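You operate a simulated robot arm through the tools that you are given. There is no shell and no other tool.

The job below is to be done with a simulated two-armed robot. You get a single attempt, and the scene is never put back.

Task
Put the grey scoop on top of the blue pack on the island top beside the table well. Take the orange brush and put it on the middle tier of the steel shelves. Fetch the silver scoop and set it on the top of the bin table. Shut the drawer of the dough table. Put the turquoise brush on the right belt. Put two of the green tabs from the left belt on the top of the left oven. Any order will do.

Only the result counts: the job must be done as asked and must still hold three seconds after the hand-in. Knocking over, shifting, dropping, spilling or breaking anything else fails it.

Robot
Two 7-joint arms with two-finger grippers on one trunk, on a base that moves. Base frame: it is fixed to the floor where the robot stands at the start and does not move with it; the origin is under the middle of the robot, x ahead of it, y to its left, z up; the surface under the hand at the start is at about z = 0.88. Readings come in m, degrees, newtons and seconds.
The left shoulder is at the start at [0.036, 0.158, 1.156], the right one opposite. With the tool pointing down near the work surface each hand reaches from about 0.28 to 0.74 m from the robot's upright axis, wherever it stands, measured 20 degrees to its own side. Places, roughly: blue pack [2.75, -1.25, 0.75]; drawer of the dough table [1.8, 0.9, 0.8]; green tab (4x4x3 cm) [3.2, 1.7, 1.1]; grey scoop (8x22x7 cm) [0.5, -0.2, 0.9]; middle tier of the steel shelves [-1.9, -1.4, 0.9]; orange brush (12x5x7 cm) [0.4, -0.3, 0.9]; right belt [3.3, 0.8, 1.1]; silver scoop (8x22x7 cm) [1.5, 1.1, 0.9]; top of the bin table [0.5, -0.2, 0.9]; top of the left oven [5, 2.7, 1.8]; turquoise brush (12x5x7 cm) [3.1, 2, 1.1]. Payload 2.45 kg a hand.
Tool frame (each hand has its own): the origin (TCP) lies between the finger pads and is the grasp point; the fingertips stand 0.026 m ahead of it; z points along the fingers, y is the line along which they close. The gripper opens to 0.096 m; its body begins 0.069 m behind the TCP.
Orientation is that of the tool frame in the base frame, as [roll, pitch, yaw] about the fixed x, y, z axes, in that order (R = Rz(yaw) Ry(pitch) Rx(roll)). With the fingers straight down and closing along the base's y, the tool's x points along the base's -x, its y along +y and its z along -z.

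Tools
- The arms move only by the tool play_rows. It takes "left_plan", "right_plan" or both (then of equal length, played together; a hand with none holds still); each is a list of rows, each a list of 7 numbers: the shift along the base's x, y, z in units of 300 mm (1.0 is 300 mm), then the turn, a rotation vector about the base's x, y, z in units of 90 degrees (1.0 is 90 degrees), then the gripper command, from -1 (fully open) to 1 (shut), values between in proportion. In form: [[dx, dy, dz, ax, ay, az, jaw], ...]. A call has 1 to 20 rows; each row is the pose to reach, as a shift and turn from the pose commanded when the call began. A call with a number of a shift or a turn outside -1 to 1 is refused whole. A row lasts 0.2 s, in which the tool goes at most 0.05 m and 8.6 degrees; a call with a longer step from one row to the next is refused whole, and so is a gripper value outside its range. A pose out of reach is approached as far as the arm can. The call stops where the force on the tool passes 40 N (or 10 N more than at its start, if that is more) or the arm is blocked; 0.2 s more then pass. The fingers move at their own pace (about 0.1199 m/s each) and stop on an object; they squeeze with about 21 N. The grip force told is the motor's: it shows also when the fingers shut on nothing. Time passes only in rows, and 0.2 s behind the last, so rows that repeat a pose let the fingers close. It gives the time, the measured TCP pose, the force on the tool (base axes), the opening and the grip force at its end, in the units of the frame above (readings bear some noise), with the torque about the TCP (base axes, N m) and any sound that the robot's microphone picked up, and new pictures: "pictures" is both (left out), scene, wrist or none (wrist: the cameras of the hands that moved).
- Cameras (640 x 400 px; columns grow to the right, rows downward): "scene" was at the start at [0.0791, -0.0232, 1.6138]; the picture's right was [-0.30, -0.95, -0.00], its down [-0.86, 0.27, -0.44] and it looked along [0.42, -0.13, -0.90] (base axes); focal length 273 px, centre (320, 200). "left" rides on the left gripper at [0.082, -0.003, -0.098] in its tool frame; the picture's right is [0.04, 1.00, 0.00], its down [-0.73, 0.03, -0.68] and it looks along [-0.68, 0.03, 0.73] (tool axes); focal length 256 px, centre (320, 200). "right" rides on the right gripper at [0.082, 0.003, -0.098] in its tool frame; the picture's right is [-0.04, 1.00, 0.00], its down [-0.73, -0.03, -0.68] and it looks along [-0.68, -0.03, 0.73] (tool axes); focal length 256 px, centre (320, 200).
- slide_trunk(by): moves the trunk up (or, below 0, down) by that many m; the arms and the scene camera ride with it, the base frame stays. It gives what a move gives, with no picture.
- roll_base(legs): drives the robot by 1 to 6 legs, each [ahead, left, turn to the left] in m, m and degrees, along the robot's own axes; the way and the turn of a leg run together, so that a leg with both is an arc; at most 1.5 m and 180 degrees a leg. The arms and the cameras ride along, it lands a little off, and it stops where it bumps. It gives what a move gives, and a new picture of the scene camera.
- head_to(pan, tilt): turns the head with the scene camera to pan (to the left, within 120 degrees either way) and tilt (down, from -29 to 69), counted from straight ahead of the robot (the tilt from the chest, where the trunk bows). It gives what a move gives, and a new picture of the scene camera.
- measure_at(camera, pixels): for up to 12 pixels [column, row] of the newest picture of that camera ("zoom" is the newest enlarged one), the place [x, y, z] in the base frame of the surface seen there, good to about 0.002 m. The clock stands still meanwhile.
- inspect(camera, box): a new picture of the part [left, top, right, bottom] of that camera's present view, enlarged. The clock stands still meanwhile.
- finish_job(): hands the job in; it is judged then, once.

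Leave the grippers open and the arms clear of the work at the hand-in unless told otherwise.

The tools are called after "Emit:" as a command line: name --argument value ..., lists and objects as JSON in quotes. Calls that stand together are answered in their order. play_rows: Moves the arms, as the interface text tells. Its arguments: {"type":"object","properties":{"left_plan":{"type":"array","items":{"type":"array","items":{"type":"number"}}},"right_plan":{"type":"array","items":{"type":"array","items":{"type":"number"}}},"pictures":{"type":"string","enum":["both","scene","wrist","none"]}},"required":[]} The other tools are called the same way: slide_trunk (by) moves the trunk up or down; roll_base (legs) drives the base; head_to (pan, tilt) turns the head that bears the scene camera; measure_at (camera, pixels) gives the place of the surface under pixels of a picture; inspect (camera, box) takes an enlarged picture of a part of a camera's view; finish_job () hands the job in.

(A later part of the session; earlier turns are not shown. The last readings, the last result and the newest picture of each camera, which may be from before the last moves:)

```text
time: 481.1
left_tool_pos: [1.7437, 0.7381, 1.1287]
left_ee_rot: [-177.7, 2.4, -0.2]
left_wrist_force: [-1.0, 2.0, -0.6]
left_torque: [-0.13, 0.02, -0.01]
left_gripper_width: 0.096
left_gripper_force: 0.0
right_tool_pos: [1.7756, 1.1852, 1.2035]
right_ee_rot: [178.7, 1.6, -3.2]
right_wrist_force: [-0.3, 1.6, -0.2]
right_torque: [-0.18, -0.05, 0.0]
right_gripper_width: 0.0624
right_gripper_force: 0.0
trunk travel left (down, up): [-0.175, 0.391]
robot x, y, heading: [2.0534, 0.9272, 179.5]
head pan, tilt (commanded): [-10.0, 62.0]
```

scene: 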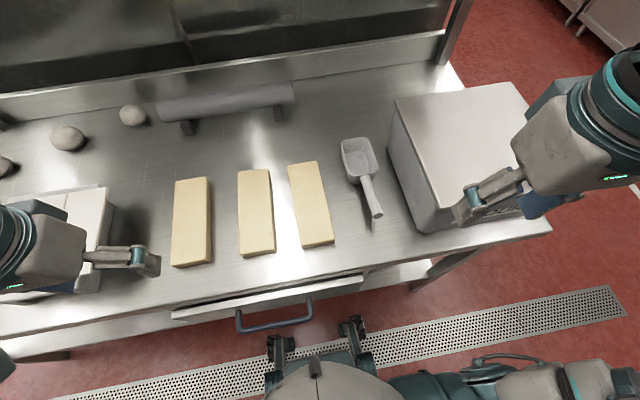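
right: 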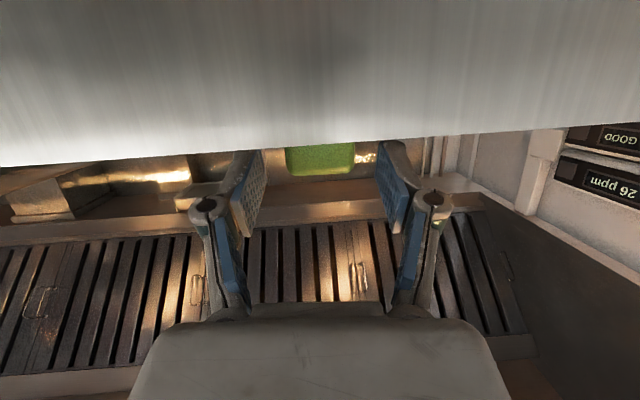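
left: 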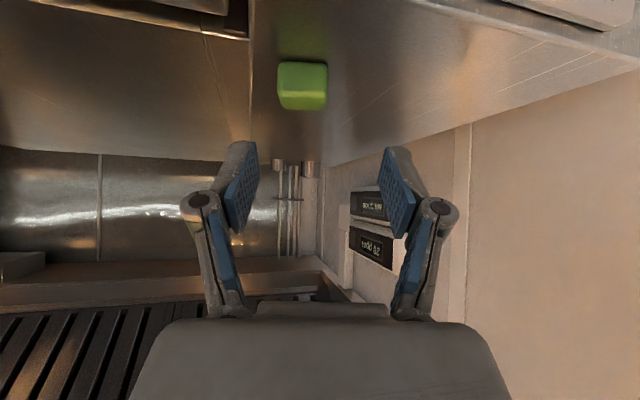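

I wait using head tilts only (they do not excite roll).

Emit:
head_to --pan -10 --tilt -25

Emit:
head_to --pan -10 --tilt 62

Emit:
head_to --pan -10 --tilt -25

Emit:
head_to --pan -10 --tilt 62

Emit:
head_to --pan -10 --tilt -25

Emit:
head_to --pan -10 --tilt 62

```text
time: 482.7
left_tool_pos: [1.7424, 0.7386, 1.1283]
left_ee_rot: [-177.7, 2.3, -0.1]
left_wrist_force: [0.1, 1.2, -1.8]
left_torque: [-0.09, 0.03, 0.0]
left_gripper_width: 0.0958
left_gripper_force: 0.1
right_tool_pos: [1.7749, 1.1862, 1.205]
right_ee_rot: [178.7, 1.8, -3.3]
right_wrist_force: [-1.3, 1.2, 1.1]
right_torque: [-0.09, -0.04, 0.03]
right_gripper_width: 0.0624
right_gripper_force: 0.1
trunk travel left (down, up): [-0.175, 0.391]
robot x, y, heading: [2.0515, 0.9313, 179.6]
head pan, tilt (commanded): [-10.0, -25.0]
```

scene: 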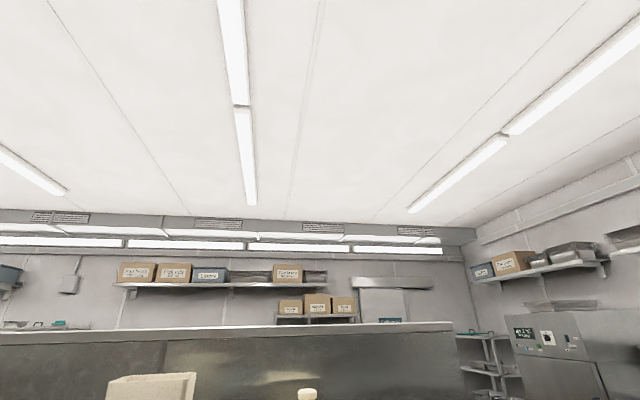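

```text
time: 484.3
left_tool_pos: [1.7423, 0.7199, 1.1254]
left_ee_rot: [-177.0, 2.3, 0.1]
left_wrist_force: [-0.4, 0.1, -0.4]
left_torque: [-0.05, 0.01, -0.02]
left_gripper_width: 0.096
left_gripper_force: 0.0
right_tool_pos: [1.7738, 1.1691, 1.2078]
right_ee_rot: [179.5, 1.6, -3.1]
right_wrist_force: [0.2, 1.0, -0.1]
right_torque: [-0.04, -0.05, -0.01]
right_gripper_width: 0.0624
right_gripper_force: 0.1
trunk travel left (down, up): [-0.175, 0.391]
robot x, y, heading: [2.0538, 0.9243, 179.7]
head pan, tilt (commanded): [-10.0, 62.0]
```

scene: 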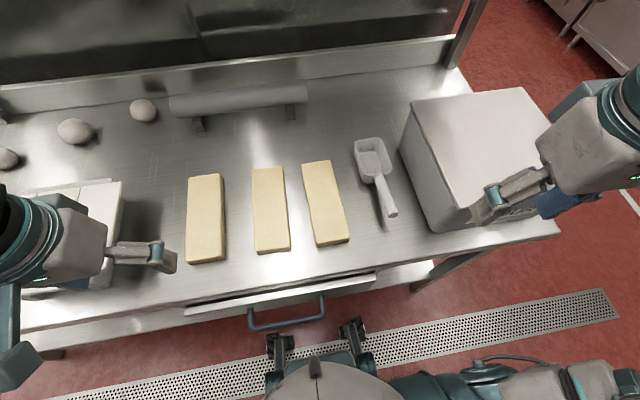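

```text
time: 485.9
left_tool_pos: [1.7418, 0.6903, 1.1203]
left_ee_rot: [-175.9, 2.2, 0.4]
left_wrist_force: [0.0, -0.6, 0.1]
left_torque: [0.01, 0.03, 0.03]
left_gripper_width: 0.0962
left_gripper_force: 0.0
right_tool_pos: [1.7739, 1.1365, 1.212]
right_ee_rot: [-179.1, 1.6, -3.0]
right_wrist_force: [-0.2, 0.1, -0.7]
right_torque: [-0.01, 0.02, 0.03]
right_gripper_width: 0.0623
right_gripper_force: 0.1
trunk travel left (down, up): [-0.175, 0.391]
robot x, y, heading: [2.0546, 0.9227, 179.6]
head pan, tilt (commanded): [-10.0, -25.0]
```

scene: 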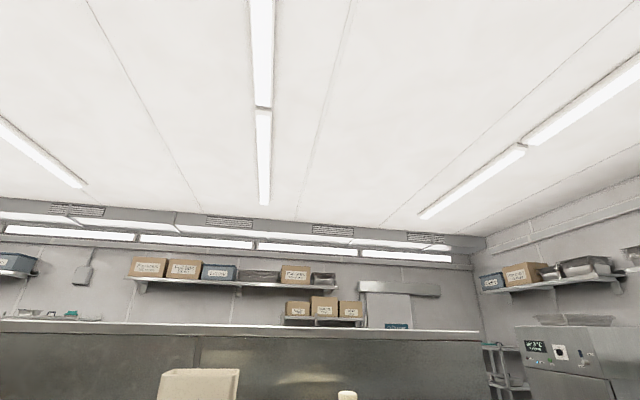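

```text
time: 487.5
left_tool_pos: [1.7416, 0.6607, 1.1164]
left_ee_rot: [-174.5, 2.2, 0.3]
left_wrist_force: [0.1, -0.6, 1.1]
left_torque: [0.04, -0.08, 0.05]
left_gripper_width: 0.0959
left_gripper_force: 0.0
right_tool_pos: [1.7736, 1.1054, 1.217]
right_ee_rot: [-177.8, 1.7, -3.0]
right_wrist_force: [0.5, -0.6, 0.0]
right_torque: [0.05, 0.05, -0.03]
right_gripper_width: 0.0624
right_gripper_force: 0.0
trunk travel left (down, up): [-0.175, 0.391]
robot x, y, heading: [2.0547, 0.9113, 179.9]
head pan, tilt (commanded): [-10.0, 62.0]
```

scene: 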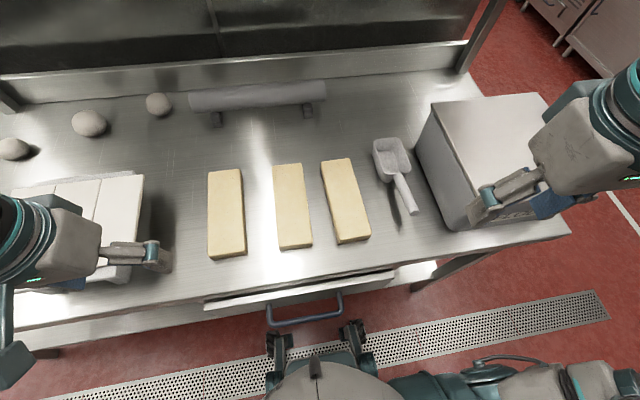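

```text
time: 489.1
left_tool_pos: [1.744, 0.6483, 1.1137]
left_ee_rot: [-173.8, 2.3, 0.5]
left_wrist_force: [0.3, -1.2, 0.7]
left_torque: [0.07, 0.0, -0.01]
left_gripper_width: 0.0963
left_gripper_force: 0.1
right_tool_pos: [1.7742, 1.0902, 1.218]
right_ee_rot: [-177.3, 1.8, -2.9]
right_wrist_force: [0.9, -1.7, -1.3]
right_torque: [0.05, 0.01, 0.01]
right_gripper_width: 0.0624
right_gripper_force: 0.0
trunk travel left (down, up): [-0.175, 0.391]
robot x, y, heading: [2.0525, 0.908, 180.0]
head pan, tilt (commanded): [-10.0, -25.0]
```

scene: 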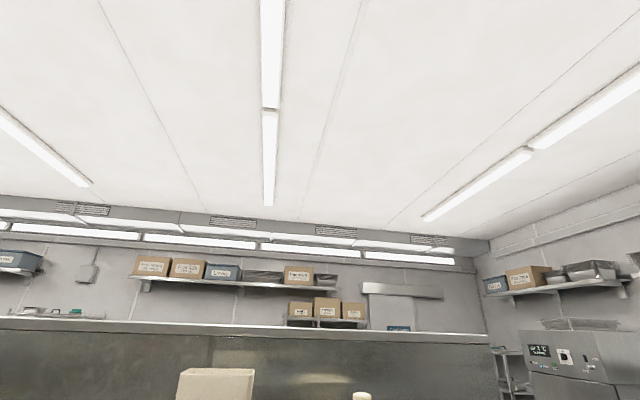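

```text
time: 490.7
left_tool_pos: [1.7425, 0.66, 1.1172]
left_ee_rot: [-174.4, 2.3, 0.5]
left_wrist_force: [0.5, -1.6, 0.4]
left_torque: [0.08, -0.03, -0.03]
left_gripper_width: 0.096
left_gripper_force: 0.2
right_tool_pos: [1.7745, 1.1035, 1.2166]
right_ee_rot: [-177.8, 1.8, -2.9]
right_wrist_force: [0.2, -0.1, -0.3]
right_torque: [0.08, 0.04, 0.01]
right_gripper_width: 0.0624
right_gripper_force: 0.1
trunk travel left (down, up): [-0.175, 0.391]
robot x, y, heading: [2.0588, 0.9122, 179.8]
head pan, tilt (commanded): [-10.0, 62.0]
```

scene: 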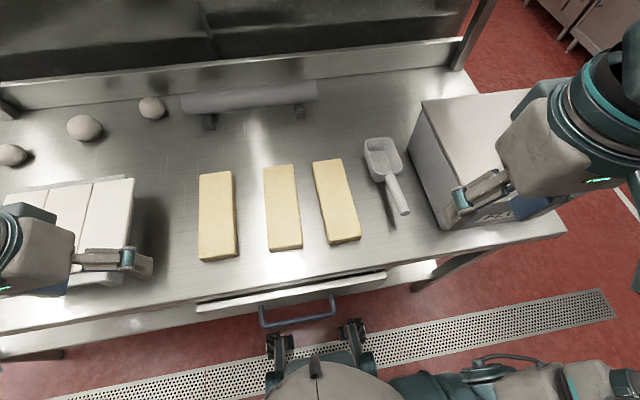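

The oscillation does not die out here, only at x ≈ 2.3, off the strip. So I go back there, let it calm down, and grasp the scoop with a longer reach and slight forward tilt.

Emit:
roll_base --legs '[[-0.245, 0, 0]]'

Emit:
slide_trunk --by 0.15

Emit:
head_to --pan 100 --tilt 30

Emit:
head_to --pan -100 --tilt 30

Emit:
head_to --pan -10 --tilt 55

Emit:
head_to --pan -10 --tilt 50

```text
time: 492.6
left_tool_pos: [1.9905, 0.6461, 1.113]
left_ee_rot: [-173.8, 2.2, 0.2]
left_wrist_force: [-0.8, -1.7, 0.3]
left_torque: [0.11, 0.01, 0.02]
left_gripper_width: 0.0959
left_gripper_force: 0.0
right_tool_pos: [2.0252, 1.0882, 1.2185]
right_ee_rot: [-177.2, 1.9, -3.0]
right_wrist_force: [-0.5, -1.1, -0.5]
right_torque: [0.13, 0.07, 0.01]
right_gripper_width: 0.0622
right_gripper_force: 0.1
trunk travel left (down, up): [-0.175, 0.391]
robot x, y, heading: [2.3061, 0.9088, 179.5]
head pan, tilt (commanded): [-10.0, 62.0]
```

scene: 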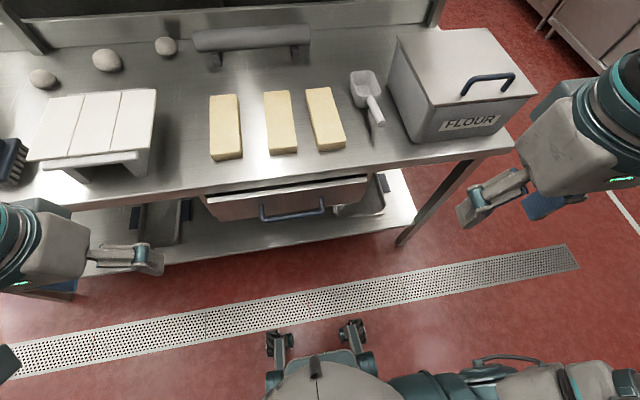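

```text
time: 494.3
left_tool_pos: [1.9936, 0.6403, 1.2663]
left_ee_rot: [-174.1, 2.2, 0.3]
left_wrist_force: [0.2, -1.9, -0.2]
left_torque: [0.14, -0.08, 0.01]
left_gripper_width: 0.096
left_gripper_force: 0.1
right_tool_pos: [2.0272, 1.0818, 1.3682]
right_ee_rot: [-177.4, 2.0, -3.1]
right_wrist_force: [-0.3, -1.2, -0.7]
right_torque: [0.12, -0.01, 0.0]
right_gripper_width: 0.0623
right_gripper_force: 0.0
trunk travel left (down, up): [-0.325, 0.241]
robot x, y, heading: [2.3068, 0.9027, 179.4]
head pan, tilt (commanded): [-10.0, 62.0]
```

```text
time: 496.2
left_tool_pos: [1.9936, 0.6398, 1.2656]
left_ee_rot: [-174.0, 2.3, 0.6]
left_wrist_force: [0.3, -0.9, 0.4]
left_torque: [0.17, -0.06, 0.0]
left_gripper_width: 0.0958
left_gripper_force: 0.1
right_tool_pos: [2.0272, 1.082, 1.3701]
right_ee_rot: [-177.4, 2.0, -3.1]
right_wrist_force: [-0.6, -0.4, -0.1]
right_torque: [0.08, 0.0, 0.04]
right_gripper_width: 0.0624
right_gripper_force: 0.0
trunk travel left (down, up): [-0.325, 0.241]
robot x, y, heading: [2.303, 0.9027, 179.4]
head pan, tilt (commanded): [100.0, 30.0]
```

scene: 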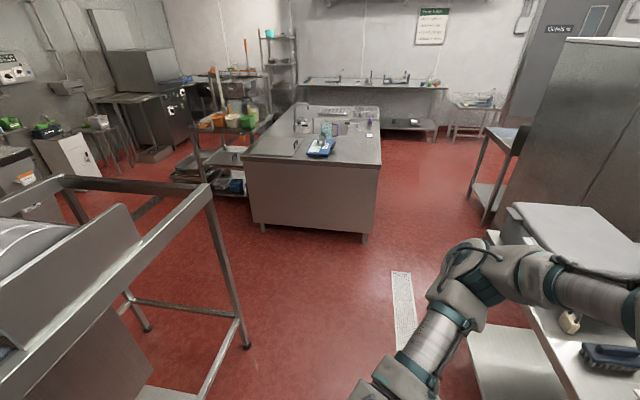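

```text
time: 499.1
left_tool_pos: [1.9958, 0.6868, 1.2732]
left_ee_rot: [-175.8, 2.4, 0.3]
left_wrist_force: [-0.2, -0.9, 0.5]
left_torque: [0.03, 0.05, 0.0]
left_gripper_width: 0.096
left_gripper_force: 0.1
right_tool_pos: [2.0299, 1.1325, 1.3622]
right_ee_rot: [-179.3, 1.9, -3.2]
right_wrist_force: [0.2, 0.1, -0.1]
right_torque: [0.01, 0.01, -0.02]
right_gripper_width: 0.0624
right_gripper_force: 0.0
trunk travel left (down, up): [-0.325, 0.241]
robot x, y, heading: [2.3032, 0.9115, 179.4]
head pan, tilt (commanded): [-100.0, 30.0]
```

scene: 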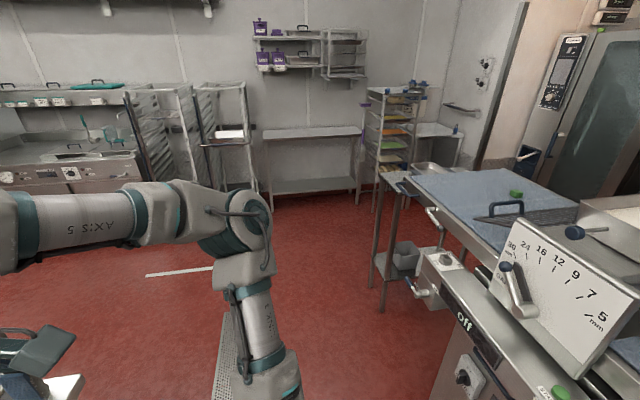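

```text
time: 500.8
left_tool_pos: [1.9913, 0.6209, 1.2635]
left_ee_rot: [-173.3, 2.3, 0.4]
left_wrist_force: [-0.1, -2.7, 0.3]
left_torque: [0.23, 0.04, 0.01]
left_gripper_width: 0.096
left_gripper_force: 0.0
right_tool_pos: [2.0286, 1.0616, 1.3715]
right_ee_rot: [-176.6, 2.2, -3.2]
right_wrist_force: [-0.2, -1.9, -0.3]
right_torque: [0.18, 0.01, -0.01]
right_gripper_width: 0.0622
right_gripper_force: 0.2
trunk travel left (down, up): [-0.325, 0.241]
robot x, y, heading: [2.3037, 0.8998, 179.4]
head pan, tilt (commanded): [-10.0, 55.0]
```

scene: 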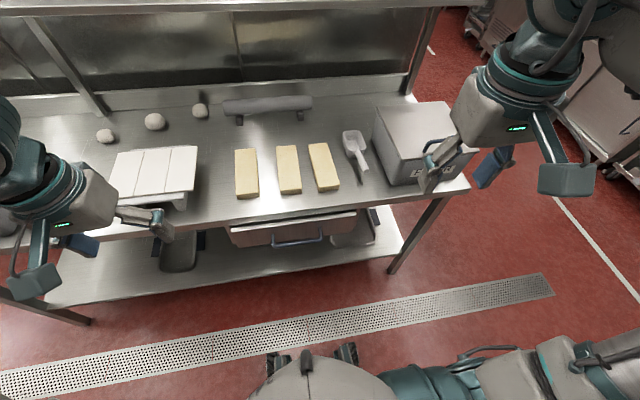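

```text
time: 501.4
left_tool_pos: [1.9955, 0.6999, 1.2753]
left_ee_rot: [-176.5, 2.4, -0.1]
left_wrist_force: [-0.3, -0.5, 0.0]
left_torque: [-0.04, -0.01, -0.02]
left_gripper_width: 0.096
left_gripper_force: 0.2
right_tool_pos: [2.0298, 1.1442, 1.3594]
right_ee_rot: [179.9, 1.7, -3.2]
right_wrist_force: [1.0, 0.0, 0.7]
right_torque: [0.0, 0.05, 0.0]
right_gripper_width: 0.0624
right_gripper_force: 0.1
trunk travel left (down, up): [-0.325, 0.241]
robot x, y, heading: [2.3071, 0.9146, 179.6]
head pan, tilt (commanded): [-10.0, 50.0]
```

scene: 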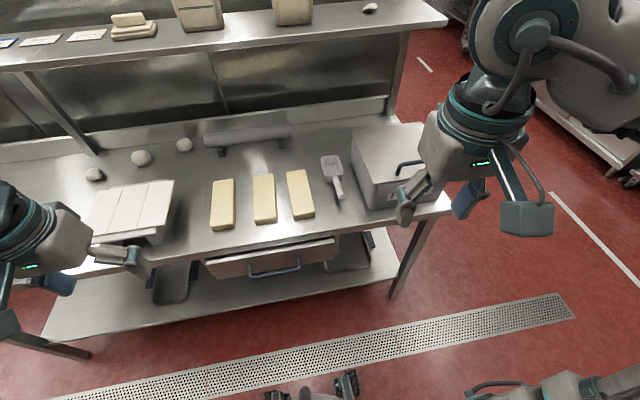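

With the trunk low the sway decayed best. I lower the trunk by 0.25 m and wait again.

Emit:
slide_trunk --by -0.25

Emit:
head_to --pan 100 --tilt 30

Emit:
head_to --pan -10 --tilt 50

Emit:
head_to --pan -10 --tilt 52

Emit:
head_to --pan -10 --tilt 50

```text
time: 504.0
left_tool_pos: [1.9954, 0.7178, 1.0275]
left_ee_rot: [-177.4, 2.3, 0.0]
left_wrist_force: [1.0, -0.4, -1.9]
left_torque: [0.04, 0.09, -0.02]
left_gripper_width: 0.096
left_gripper_force: 0.1
right_tool_pos: [2.0274, 1.1662, 1.1041]
right_ee_rot: [179.1, 1.6, -3.1]
right_wrist_force: [-1.2, 0.4, -2.0]
right_torque: [0.02, -0.19, 0.02]
right_gripper_width: 0.0624
right_gripper_force: 0.2
trunk travel left (down, up): [-0.075, 0.491]
robot x, y, heading: [2.3103, 0.919, 180.0]
head pan, tilt (commanded): [-10.0, 50.0]
```

```text
time: 505.9
left_tool_pos: [1.9939, 0.65, 1.017]
left_ee_rot: [-174.2, 2.4, 0.5]
left_wrist_force: [0.4, -1.7, 0.2]
left_torque: [0.13, -0.01, 0.03]
left_gripper_width: 0.096
left_gripper_force: 0.0
right_tool_pos: [2.0285, 1.0919, 1.1179]
right_ee_rot: [-177.5, 2.1, -3.2]
right_wrist_force: [0.1, -0.9, -0.4]
right_torque: [0.1, 0.01, 0.03]
right_gripper_width: 0.0625
right_gripper_force: 0.0
trunk travel left (down, up): [-0.075, 0.491]
robot x, y, heading: [2.3063, 0.9035, 179.4]
head pan, tilt (commanded): [100.0, 30.0]
```

scene: 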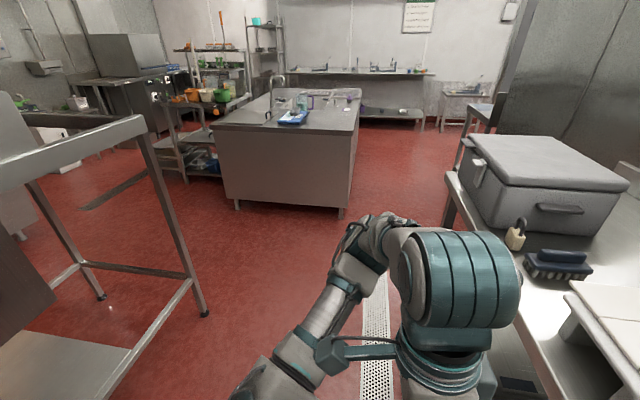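

```text
time: 507.8
left_tool_pos: [1.9939, 0.6848, 1.0224]
left_ee_rot: [-175.9, 2.5, 0.1]
left_wrist_force: [-0.2, 0.4, 0.1]
left_torque: [0.01, 0.0, 0.01]
left_gripper_width: 0.096
left_gripper_force: 0.2
right_tool_pos: [2.0281, 1.1293, 1.1126]
right_ee_rot: [-179.1, 1.8, -3.3]
right_wrist_force: [-0.4, -1.0, -0.1]
right_torque: [0.01, -0.03, -0.04]
right_gripper_width: 0.0625
right_gripper_force: 0.2
trunk travel left (down, up): [-0.075, 0.491]
robot x, y, heading: [2.3051, 0.9103, 179.6]
head pan, tilt (commanded): [-10.0, 50.0]
```

scene: 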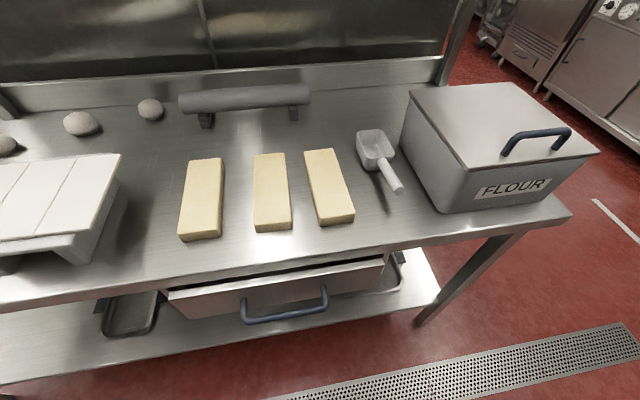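

```text
time: 508.4
left_tool_pos: [1.9938, 0.6488, 1.0166]
left_ee_rot: [-174.2, 2.3, 0.3]
left_wrist_force: [0.3, -0.4, 0.1]
left_torque: [0.12, -0.02, 0.03]
left_gripper_width: 0.0961
left_gripper_force: 0.1
right_tool_pos: [2.0284, 1.0916, 1.1184]
right_ee_rot: [-177.5, 2.0, -3.1]
right_wrist_force: [0.0, -0.7, 0.3]
right_torque: [0.1, 0.02, -0.01]
right_gripper_width: 0.0624
right_gripper_force: 0.1
trunk travel left (down, up): [-0.075, 0.491]
robot x, y, heading: [2.3035, 0.9028, 179.2]
head pan, tilt (commanded): [-10.0, 52.0]
```

scene: 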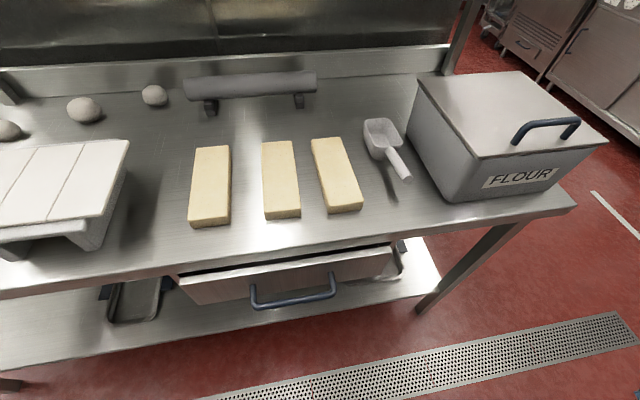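

```text
time: 509.0
left_tool_pos: [1.9948, 0.6832, 1.0226]
left_ee_rot: [-175.7, 2.4, 0.1]
left_wrist_force: [-0.1, -0.8, 0.5]
left_torque: [0.01, 0.01, 0.0]
left_gripper_width: 0.0962
left_gripper_force: 0.0
right_tool_pos: [2.0291, 1.1268, 1.1131]
right_ee_rot: [-179.0, 1.9, -3.2]
right_wrist_force: [-0.4, 0.1, -0.4]
right_torque: [0.01, -0.01, 0.0]
right_gripper_width: 0.0628
right_gripper_force: 0.1
trunk travel left (down, up): [-0.075, 0.491]
robot x, y, heading: [2.3052, 0.906, 179.5]
head pan, tilt (commanded): [-10.0, 50.0]
```

scene: 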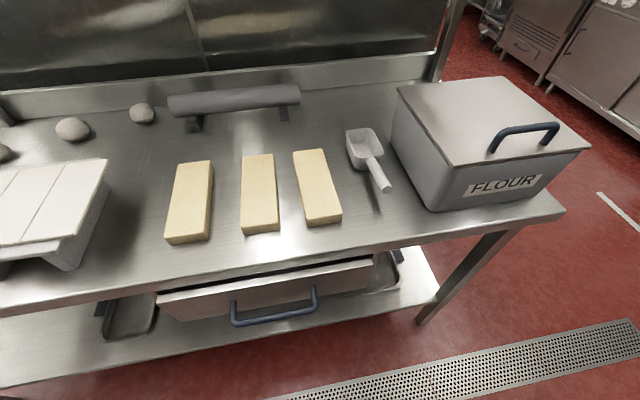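

Emit:
head_to --pan -10 --tilt -25

Emit:
head_to --pan -10 --tilt 52

Emit:
head_to --pan -10 --tilt -25

Emit:
head_to --pan -10 --tilt 52

Emit:
head_to --pan -10 --tilt 50

Emit:
head_to --pan -10 --tilt 52

```text
time: 510.5
left_tool_pos: [1.9943, 0.717, 1.0284]
left_ee_rot: [-177.3, 2.4, -0.2]
left_wrist_force: [0.6, 0.6, -0.9]
left_torque: [-0.11, 0.03, -0.02]
left_gripper_width: 0.0962
left_gripper_force: 0.0
right_tool_pos: [2.0297, 1.1634, 1.1082]
right_ee_rot: [179.2, 1.9, -3.4]
right_wrist_force: [0.0, 1.7, 1.1]
right_torque: [-0.15, -0.02, 0.01]
right_gripper_width: 0.0623
right_gripper_force: 0.2
trunk travel left (down, up): [-0.075, 0.491]
robot x, y, heading: [2.3034, 0.9139, 179.2]
head pan, tilt (commanded): [-10.0, -25.0]
```

scene: 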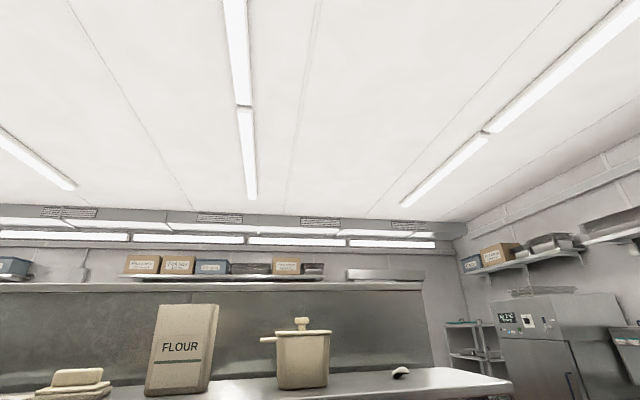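

```text
time: 512.0
left_tool_pos: [1.9937, 0.7136, 1.0279]
left_ee_rot: [-177.3, 2.4, -0.1]
left_wrist_force: [-0.4, 0.7, -0.6]
left_torque: [-0.09, 0.03, -0.04]
left_gripper_width: 0.096
left_gripper_force: 0.1
right_tool_pos: [2.0282, 1.1606, 1.1095]
right_ee_rot: [179.3, 1.9, -3.3]
right_wrist_force: [0.3, 0.1, 0.4]
right_torque: [-0.06, -0.01, 0.02]
right_gripper_width: 0.0626
right_gripper_force: 0.1
trunk travel left (down, up): [-0.075, 0.491]
robot x, y, heading: [2.3016, 0.9143, 179.3]
head pan, tilt (commanded): [-10.0, 52.0]
```

scene: 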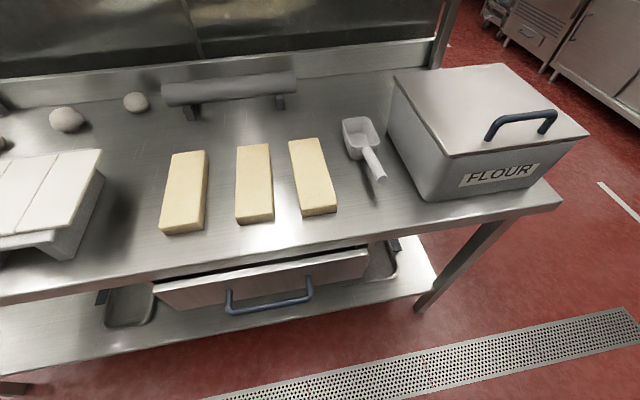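

```text
time: 513.5
left_tool_pos: [1.9949, 0.6895, 1.0239]
left_ee_rot: [-176.0, 2.4, 0.1]
left_wrist_force: [-0.2, 0.3, -0.1]
left_torque: [-0.01, 0.0, 0.0]
left_gripper_width: 0.0957
left_gripper_force: 0.1
right_tool_pos: [2.0284, 1.1356, 1.1133]
right_ee_rot: [-179.4, 1.9, -3.3]
right_wrist_force: [0.7, 0.9, 0.1]
right_torque: [0.0, -0.02, 0.0]
right_gripper_width: 0.0624
right_gripper_force: 0.2
trunk travel left (down, up): [-0.075, 0.491]
robot x, y, heading: [2.3038, 0.9099, 179.3]
head pan, tilt (commanded): [-10.0, -25.0]
```

scene: 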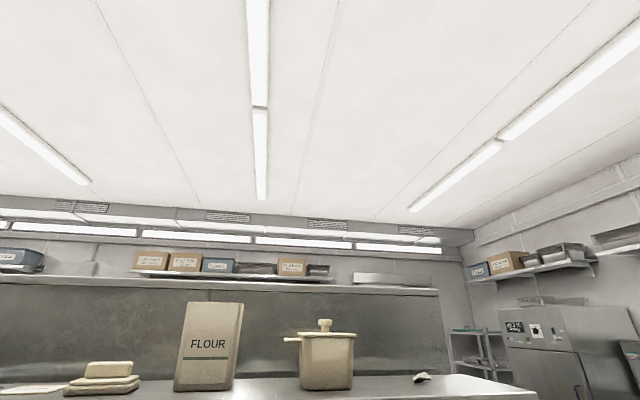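

```text
time: 515.0
left_tool_pos: [1.9948, 0.6665, 1.0192]
left_ee_rot: [-175.0, 2.4, 0.3]
left_wrist_force: [0.4, 0.2, 0.5]
left_torque: [0.11, -0.01, 0.03]
left_gripper_width: 0.096
left_gripper_force: 0.1
right_tool_pos: [2.0275, 1.1118, 1.115]
right_ee_rot: [-178.4, 1.9, -3.3]
right_wrist_force: [-0.2, -0.6, -1.3]
right_torque: [0.1, 0.0, 0.0]
right_gripper_width: 0.0624
right_gripper_force: 0.0
trunk travel left (down, up): [-0.075, 0.491]
robot x, y, heading: [2.3065, 0.9077, 179.5]
head pan, tilt (commanded): [-10.0, 52.0]
```

scene: 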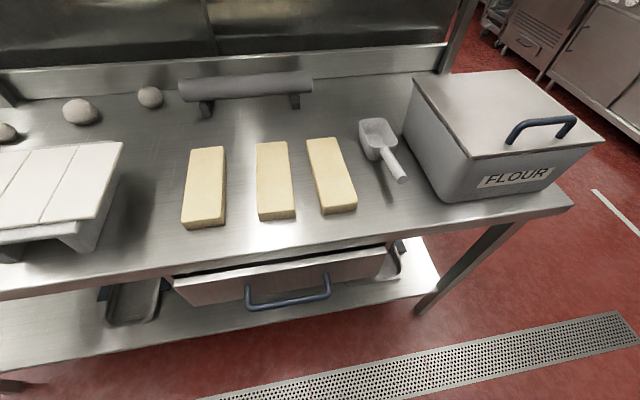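

```text
time: 515.6
left_tool_pos: [1.9946, 0.6691, 1.0211]
left_ee_rot: [-175.1, 2.4, 0.3]
left_wrist_force: [-0.8, -1.1, 0.2]
left_torque: [0.08, 0.01, -0.05]
left_gripper_width: 0.096
left_gripper_force: 0.1
right_tool_pos: [2.0297, 1.115, 1.1164]
right_ee_rot: [-178.5, 2.1, -3.3]
right_wrist_force: [-0.5, -0.9, -0.6]
right_torque: [0.07, 0.01, -0.03]
right_gripper_width: 0.0621
right_gripper_force: 0.1
trunk travel left (down, up): [-0.075, 0.491]
robot x, y, heading: [2.3032, 0.9055, 179.1]
head pan, tilt (commanded): [-10.0, 50.0]
```

scene: 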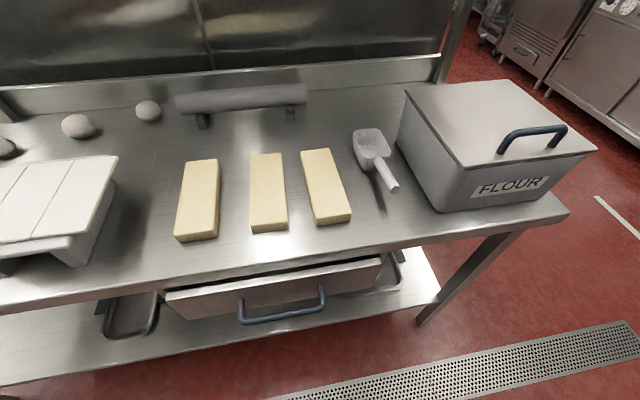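

```text
time: 516.2
left_tool_pos: [1.9953, 0.7025, 1.0262]
left_ee_rot: [-176.6, 2.4, -0.1]
left_wrist_force: [0.4, 1.2, -0.9]
left_torque: [-0.06, 0.01, -0.01]
left_gripper_width: 0.0963
left_gripper_force: 0.0
right_tool_pos: [2.0302, 1.1467, 1.1096]
right_ee_rot: [180.0, 1.9, -3.4]
right_wrist_force: [0.3, 0.5, -1.3]
right_torque: [-0.06, 0.0, -0.04]
right_gripper_width: 0.0624
right_gripper_force: 0.1
trunk travel left (down, up): [-0.075, 0.491]
robot x, y, heading: [2.3085, 0.9108, 179.3]
head pan, tilt (commanded): [-10.0, 52.0]
```

scene: 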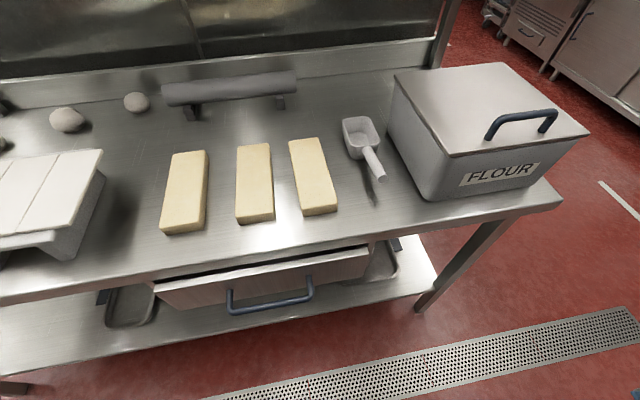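

Emit:
head_to --pan -10 --tilt -28

Emit:
head_to --pan -10 --tilt 68

Emit:
head_to --pan -10 --tilt -28

Emit:
head_to --pan -10 --tilt 68

Emit:
head_to --pan -10 --tilt -28

Emit:
head_to --pan -10 --tilt 52

Emit:
head_to --pan -10 --tilt 50

Emit:
head_to --pan -10 --tilt 52

```text
time: 517.8
left_tool_pos: [1.9948, 0.7048, 1.0257]
left_ee_rot: [-176.6, 2.4, 0.0]
left_wrist_force: [0.9, 0.1, 0.1]
left_torque: [0.02, 0.0, 0.01]
left_gripper_width: 0.0958
left_gripper_force: 0.1
right_tool_pos: [2.0294, 1.1519, 1.1097]
right_ee_rot: [179.9, 1.9, -3.4]
right_wrist_force: [0.5, -0.2, -0.4]
right_torque: [-0.05, 0.04, 0.02]
right_gripper_width: 0.0627
right_gripper_force: 0.1
trunk travel left (down, up): [-0.075, 0.491]
robot x, y, heading: [2.3088, 0.9141, 179.3]
head pan, tilt (commanded): [-10.0, -28.0]
```

scene: 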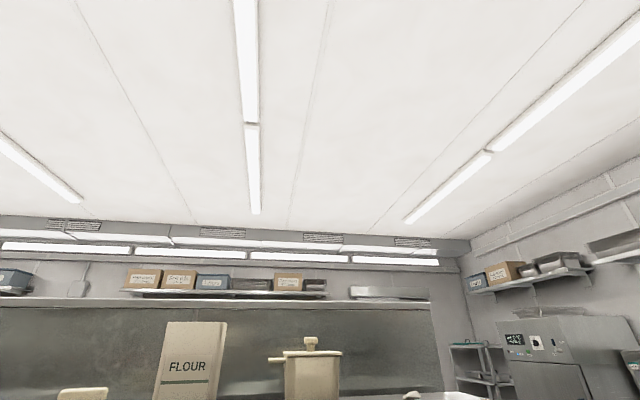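

```text
time: 519.5
left_tool_pos: [1.9954, 0.6973, 1.0251]
left_ee_rot: [-176.4, 2.4, 0.0]
left_wrist_force: [0.2, 0.5, 0.5]
left_torque: [-0.05, 0.02, 0.01]
left_gripper_width: 0.0962
left_gripper_force: 0.1
right_tool_pos: [2.0295, 1.1429, 1.1092]
right_ee_rot: [-179.8, 1.9, -3.4]
right_wrist_force: [0.7, 1.1, -0.2]
right_torque: [-0.07, -0.01, -0.01]
right_gripper_width: 0.0625
right_gripper_force: 0.1
trunk travel left (down, up): [-0.075, 0.491]
robot x, y, heading: [2.3008, 0.9115, 179.4]
head pan, tilt (commanded): [-10.0, 68.0]
```

scene: 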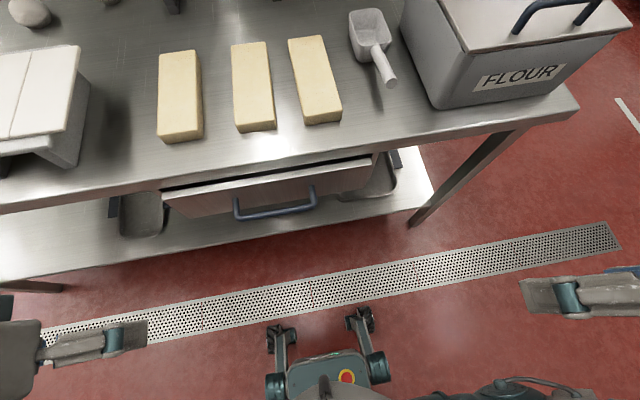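

```text
time: 521.2
left_tool_pos: [1.9948, 0.6901, 1.0238]
left_ee_rot: [-176.0, 2.3, 0.2]
left_wrist_force: [-0.4, -1.1, -0.7]
left_torque: [0.0, 0.01, 0.0]
left_gripper_width: 0.0958
left_gripper_force: 0.0
right_tool_pos: [2.0284, 1.1351, 1.1116]
right_ee_rot: [-179.4, 1.8, -3.3]
right_wrist_force: [-1.1, -0.2, 0.3]
right_torque: [-0.01, 0.0, 0.01]
right_gripper_width: 0.0627
right_gripper_force: 0.0
trunk travel left (down, up): [-0.075, 0.491]
robot x, y, heading: [2.3062, 0.9082, 179.6]
head pan, tilt (commanded): [-10.0, -28.0]
```

scene: 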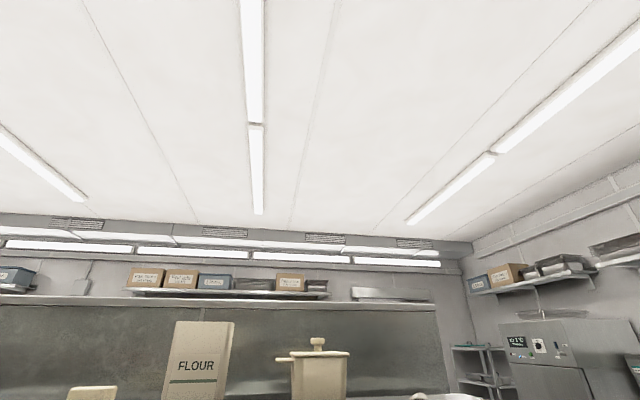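

```text
time: 522.9
left_tool_pos: [1.9936, 0.6871, 1.0242]
left_ee_rot: [-175.9, 2.4, 0.2]
left_wrist_force: [-0.4, 0.7, -0.2]
left_torque: [0.0, 0.01, -0.01]
left_gripper_width: 0.0962
left_gripper_force: 0.0
right_tool_pos: [2.0289, 1.1317, 1.1129]
right_ee_rot: [-179.3, 2.0, -3.3]
right_wrist_force: [-0.4, -0.2, -0.8]
right_torque: [0.0, -0.01, -0.01]
right_gripper_width: 0.0621
right_gripper_force: 0.0
trunk travel left (down, up): [-0.075, 0.491]
robot x, y, heading: [2.3057, 0.9098, 179.7]
head pan, tilt (commanded): [-10.0, 68.0]
```

scene: 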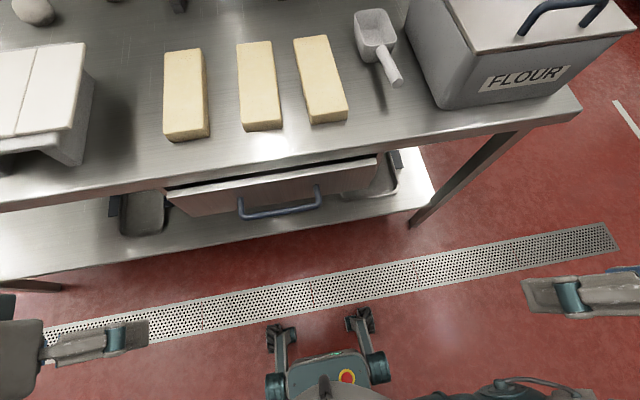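

```text
time: 524.6
left_tool_pos: [1.9947, 0.6863, 1.0239]
left_ee_rot: [-175.9, 2.4, 0.1]
left_wrist_force: [-0.8, 0.4, 0.2]
left_torque: [0.01, 0.02, 0.01]
left_gripper_width: 0.0962
left_gripper_force: 0.1
right_tool_pos: [2.0289, 1.132, 1.1127]
right_ee_rot: [-179.4, 1.9, -3.3]
right_wrist_force: [-0.5, -0.2, -0.1]
right_torque: [0.01, 0.0, 0.01]
right_gripper_width: 0.0624
right_gripper_force: 0.0
trunk travel left (down, up): [-0.075, 0.491]
robot x, y, heading: [2.3057, 0.9137, 179.5]
head pan, tilt (commanded): [-10.0, -28.0]
```

scene: 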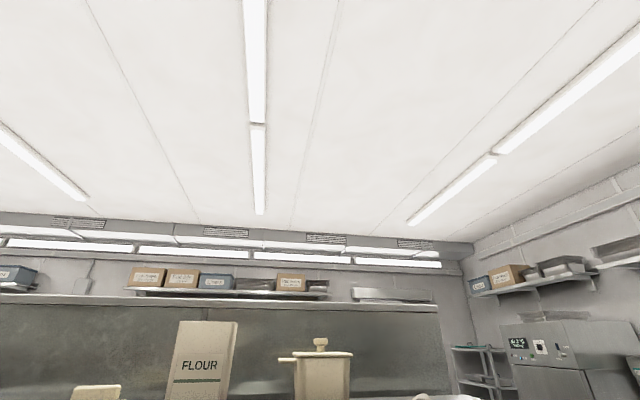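

```text
time: 526.2
left_tool_pos: [1.9949, 0.6862, 1.024]
left_ee_rot: [-176.0, 2.4, 0.1]
left_wrist_force: [0.9, 0.4, 0.6]
left_torque: [-0.02, 0.0, 0.01]
left_gripper_width: 0.0962
left_gripper_force: 0.1
right_tool_pos: [2.028, 1.1313, 1.1121]
right_ee_rot: [-179.3, 2.0, -3.3]
right_wrist_force: [-0.9, -0.1, -0.8]
right_torque: [0.01, 0.01, 0.01]
right_gripper_width: 0.062
right_gripper_force: 0.1
trunk travel left (down, up): [-0.075, 0.491]
robot x, y, heading: [2.3078, 0.9101, 179.6]
head pan, tilt (commanded): [-10.0, 52.0]
```

scene: 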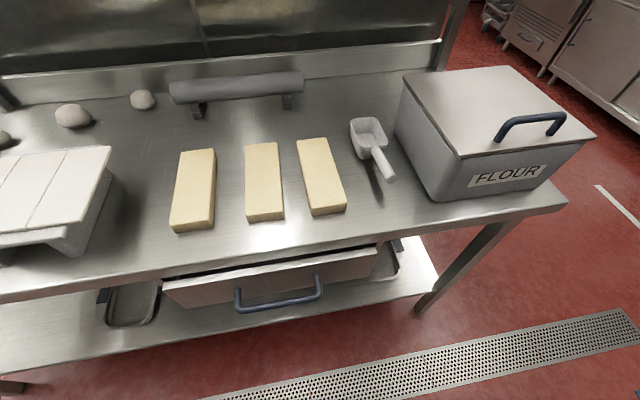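

```text
time: 526.8
left_tool_pos: [1.995, 0.6869, 1.023]
left_ee_rot: [-175.9, 2.5, 0.2]
left_wrist_force: [0.3, 0.5, -0.8]
left_torque: [0.04, -0.02, -0.02]
left_gripper_width: 0.0961
left_gripper_force: 0.0
right_tool_pos: [2.0295, 1.1314, 1.1122]
right_ee_rot: [-179.3, 1.9, -3.3]
right_wrist_force: [-0.2, 0.0, -0.4]
right_torque: [-0.04, 0.02, 0.03]
right_gripper_width: 0.0623
right_gripper_force: 0.1
trunk travel left (down, up): [-0.075, 0.491]
robot x, y, heading: [2.3064, 0.9063, 179.4]
head pan, tilt (commanded): [-10.0, 50.0]
```

scene: 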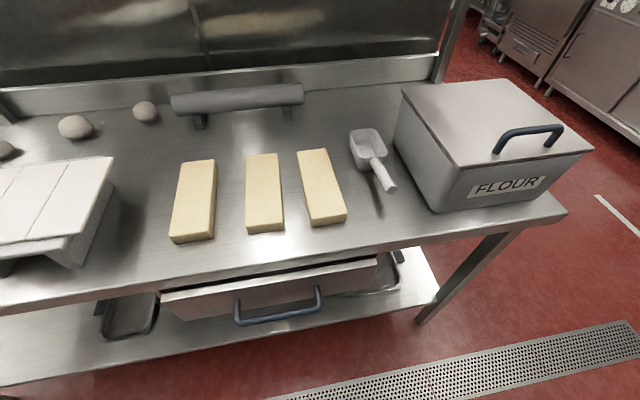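

```text
time: 527.4
left_tool_pos: [1.9943, 0.6855, 1.0226]
left_ee_rot: [-175.9, 2.4, 0.1]
left_wrist_force: [-0.5, 0.5, -0.1]
left_torque: [0.02, 0.03, 0.0]
left_gripper_width: 0.0957
left_gripper_force: 0.0
right_tool_pos: [2.0287, 1.1318, 1.1126]
right_ee_rot: [-179.2, 1.8, -3.3]
right_wrist_force: [0.0, -0.8, -0.4]
right_torque: [0.0, 0.0, -0.01]
right_gripper_width: 0.0623
right_gripper_force: 0.1
trunk travel left (down, up): [-0.075, 0.491]
robot x, y, heading: [2.3046, 0.9134, 179.6]
head pan, tilt (commanded): [-10.0, 52.0]
```

scene: 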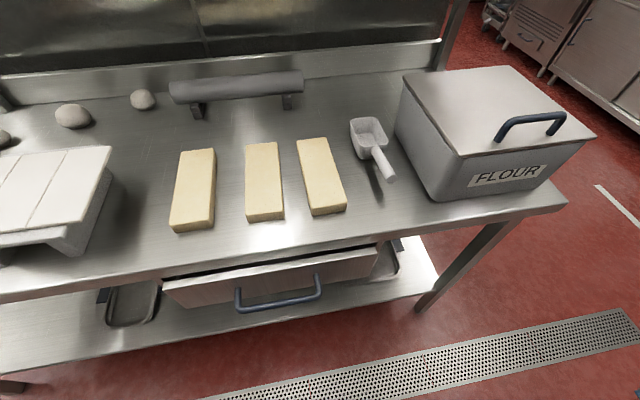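

Completely calm now. I extend the right hand (trunk low) towards the scoop handle at hover height, passing beside the FLOUR box.

Emit:
play_rows --right_plan '[[-0.08, 0, 0.03, 0, 0, 0, -0.3], [-0.18, 0, 0.05, 0, 0, 0, -0.3], [-0.28, 0, 0.05, 0, 0, 0, -0.3], [-0.4, 0, 0.05, 0, 0, 0, -0.3], [-0.52, 0, 0.05, 0, 0, 0, -0.3], [-0.64, 0, 0.05, 0, 0, 0, -0.3], [-0.76, 0, 0.05, 0, 0, 0, -0.3], [-0.88, 0, 0.05, 0, 0, 0, -0.3], [-0.96, 0, 0.05, 0, 0, 0, -0.3], [-1.0, 0, 0.05, 0, 0, 0, -0.3], [-1.0, 0, 0.05, 0, 0, 0, -0.3]]'

```text
time: 529.8
left_tool_pos: [1.9951, 0.686, 1.0249]
left_ee_rot: [-175.9, 2.3, 0.2]
left_wrist_force: [0.1, 0.2, 0.2]
left_torque: [0.02, -0.02, -0.01]
left_gripper_width: 0.0958
left_gripper_force: 0.1
right_tool_pos: [1.772, 1.157, 1.0824]
right_ee_rot: [-179.5, 1.9, -3.2]
right_wrist_force: [-0.1, -0.8, -0.7]
right_torque: [-0.01, 0.03, -0.01]
right_gripper_width: 0.0623
right_gripper_force: 0.0
right hand out of reach, approached as far as the arm can: row 6, 7, 8, 9, 10, 11
trunk travel left (down, up): [-0.075, 0.491]
robot x, y, heading: [2.3053, 0.909, 179.6]
head pan, tilt (commanded): [-10.0, 52.0]
```

scene: 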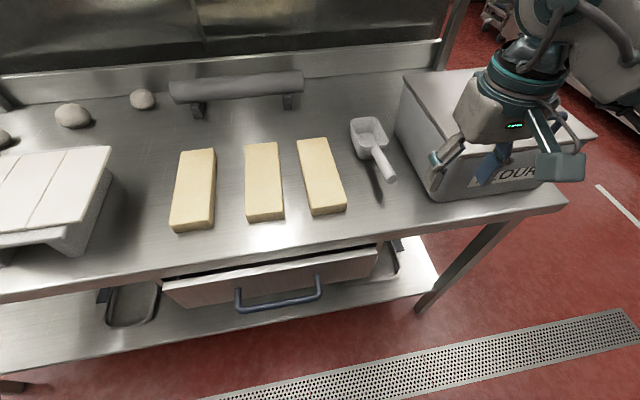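
right: 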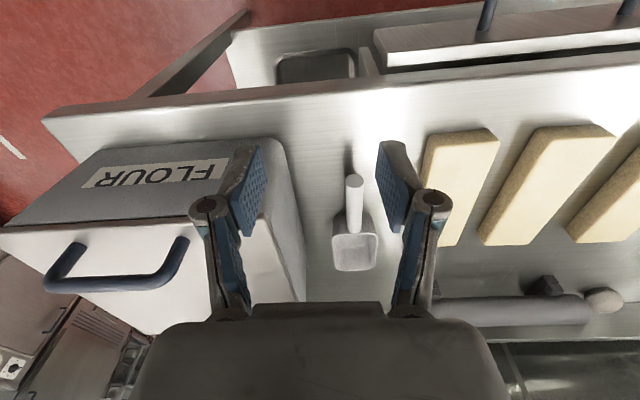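

Too short with the trunk low. I draw the hand back, raise the trunk to its normal height and see whether it stays calm.

Emit:
play_rows --right_plan '[[0.1, 0, 0.05, 0, 0, 0, -0.3], [0.22, -0.02, 0.08, 0, 0, 0, -0.3], [0.34, -0.04, 0.1, 0, 0, 0, -0.3], [0.46, -0.06, 0.1, 0, 0, 0, -0.3], [0.58, -0.08, 0.1, 0, 0, 0, -0.3], [0.66, -0.08, 0.1, 0, 0, 0, -0.3], [0.66, -0.08, 0.1, 0, 0, 0, -0.3]]' --pictures "none"

Emit:
slide_trunk --by 0.22

Emit:
head_to --pan -10 --tilt 50

Emit:
head_to --pan -10 --tilt 52

Emit:
head_to --pan -10 --tilt 50

```text
time: 531.4
left_tool_pos: [1.9946, 0.6858, 1.0226]
left_ee_rot: [-175.9, 2.4, 0.0]
left_wrist_force: [-1.3, 0.1, -0.1]
left_torque: [-0.01, -0.01, 0.01]
left_gripper_width: 0.096
left_gripper_force: 0.1
right_tool_pos: [1.9709, 1.1371, 1.1125]
right_ee_rot: [-179.3, 1.8, -3.4]
right_wrist_force: [-0.1, 0.2, 0.2]
right_torque: [-0.03, -0.04, -0.04]
right_gripper_width: 0.0623
right_gripper_force: 0.1
trunk travel left (down, up): [-0.075, 0.491]
robot x, y, heading: [2.3034, 0.9117, 179.6]
head pan, tilt (commanded): [-10.0, 52.0]
```

```text
time: 533.7
left_tool_pos: [1.9936, 0.6869, 1.2424]
left_ee_rot: [-175.9, 2.3, 0.1]
left_wrist_force: [0.0, -0.3, 0.7]
left_torque: [0.02, 0.0, -0.01]
left_gripper_width: 0.0959
left_gripper_force: 0.1
right_tool_pos: [1.9687, 1.1368, 1.3333]
right_ee_rot: [-179.3, 1.9, -3.3]
right_wrist_force: [-0.1, -0.6, -1.0]
right_torque: [-0.01, -0.03, -0.01]
right_gripper_width: 0.0624
right_gripper_force: 0.0
trunk travel left (down, up): [-0.295, 0.271]
robot x, y, heading: [2.3015, 0.9072, 179.6]
head pan, tilt (commanded): [-10.0, 52.0]
```

```text
time: 534.4
left_tool_pos: [1.9942, 0.6852, 1.2443]
left_ee_rot: [-175.8, 2.4, 0.2]
left_wrist_force: [-0.5, -0.6, -0.5]
left_torque: [-0.01, -0.03, 0.02]
left_gripper_width: 0.0961
left_gripper_force: 0.0
right_tool_pos: [1.9697, 1.1372, 1.3334]
right_ee_rot: [-179.3, 1.9, -3.2]
right_wrist_force: [0.0, 0.0, -0.2]
right_torque: [0.01, -0.01, -0.01]
right_gripper_width: 0.0626
right_gripper_force: 0.1
trunk travel left (down, up): [-0.295, 0.271]
robot x, y, heading: [2.3039, 0.9108, 179.3]
head pan, tilt (commanded): [-10.0, 50.0]
```

scene: 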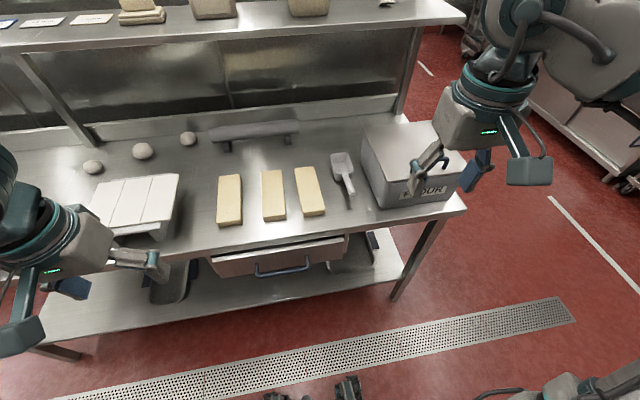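

```text
time: 535.0
left_tool_pos: [1.9949, 0.6858, 1.2452]
left_ee_rot: [-176.0, 2.4, 0.1]
left_wrist_force: [-0.9, -0.8, 0.2]
left_torque: [0.01, -0.01, -0.03]
left_gripper_width: 0.096
left_gripper_force: 0.0
right_tool_pos: [1.97, 1.1366, 1.3347]
right_ee_rot: [-179.3, 1.9, -3.3]
right_wrist_force: [-0.2, -0.3, 1.1]
right_torque: [-0.01, 0.02, 0.0]
right_gripper_width: 0.0623
right_gripper_force: 0.0
trunk travel left (down, up): [-0.295, 0.271]
robot x, y, heading: [2.3039, 0.9088, 179.7]
head pan, tilt (commanded): [-10.0, 52.0]
```

scene: 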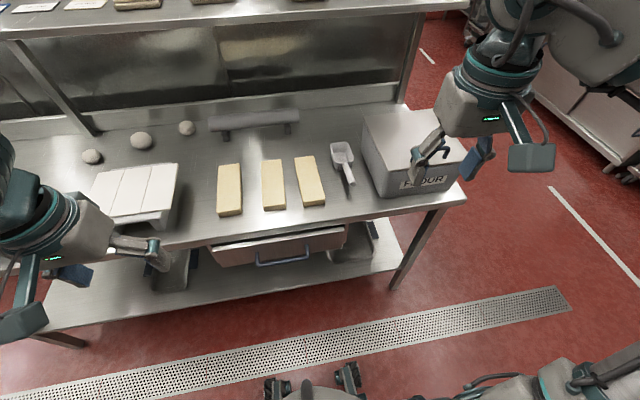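

```text
time: 535.6
left_tool_pos: [1.994, 0.685, 1.2423]
left_ee_rot: [-175.9, 2.5, 0.1]
left_wrist_force: [0.8, 0.0, -0.6]
left_torque: [0.01, 0.02, 0.03]
left_gripper_width: 0.0961
left_gripper_force: 0.0
right_tool_pos: [1.9691, 1.136, 1.3333]
right_ee_rot: [-179.2, 2.0, -3.4]
right_wrist_force: [0.6, -0.2, 0.7]
right_torque: [0.03, -0.05, 0.0]
right_gripper_width: 0.0625
right_gripper_force: 0.1
trunk travel left (down, up): [-0.295, 0.271]
robot x, y, heading: [2.3071, 0.9088, 179.5]
head pan, tilt (commanded): [-10.0, 50.0]
```

scene: 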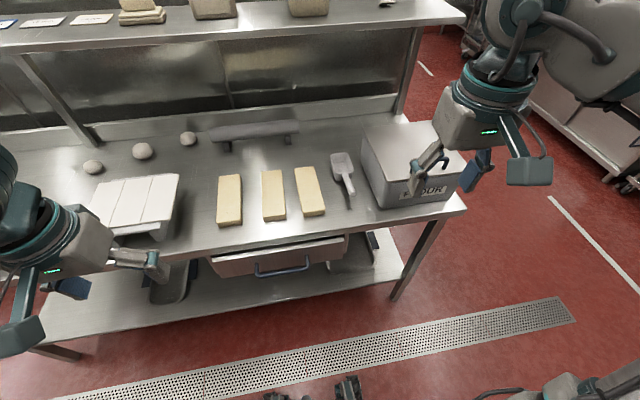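

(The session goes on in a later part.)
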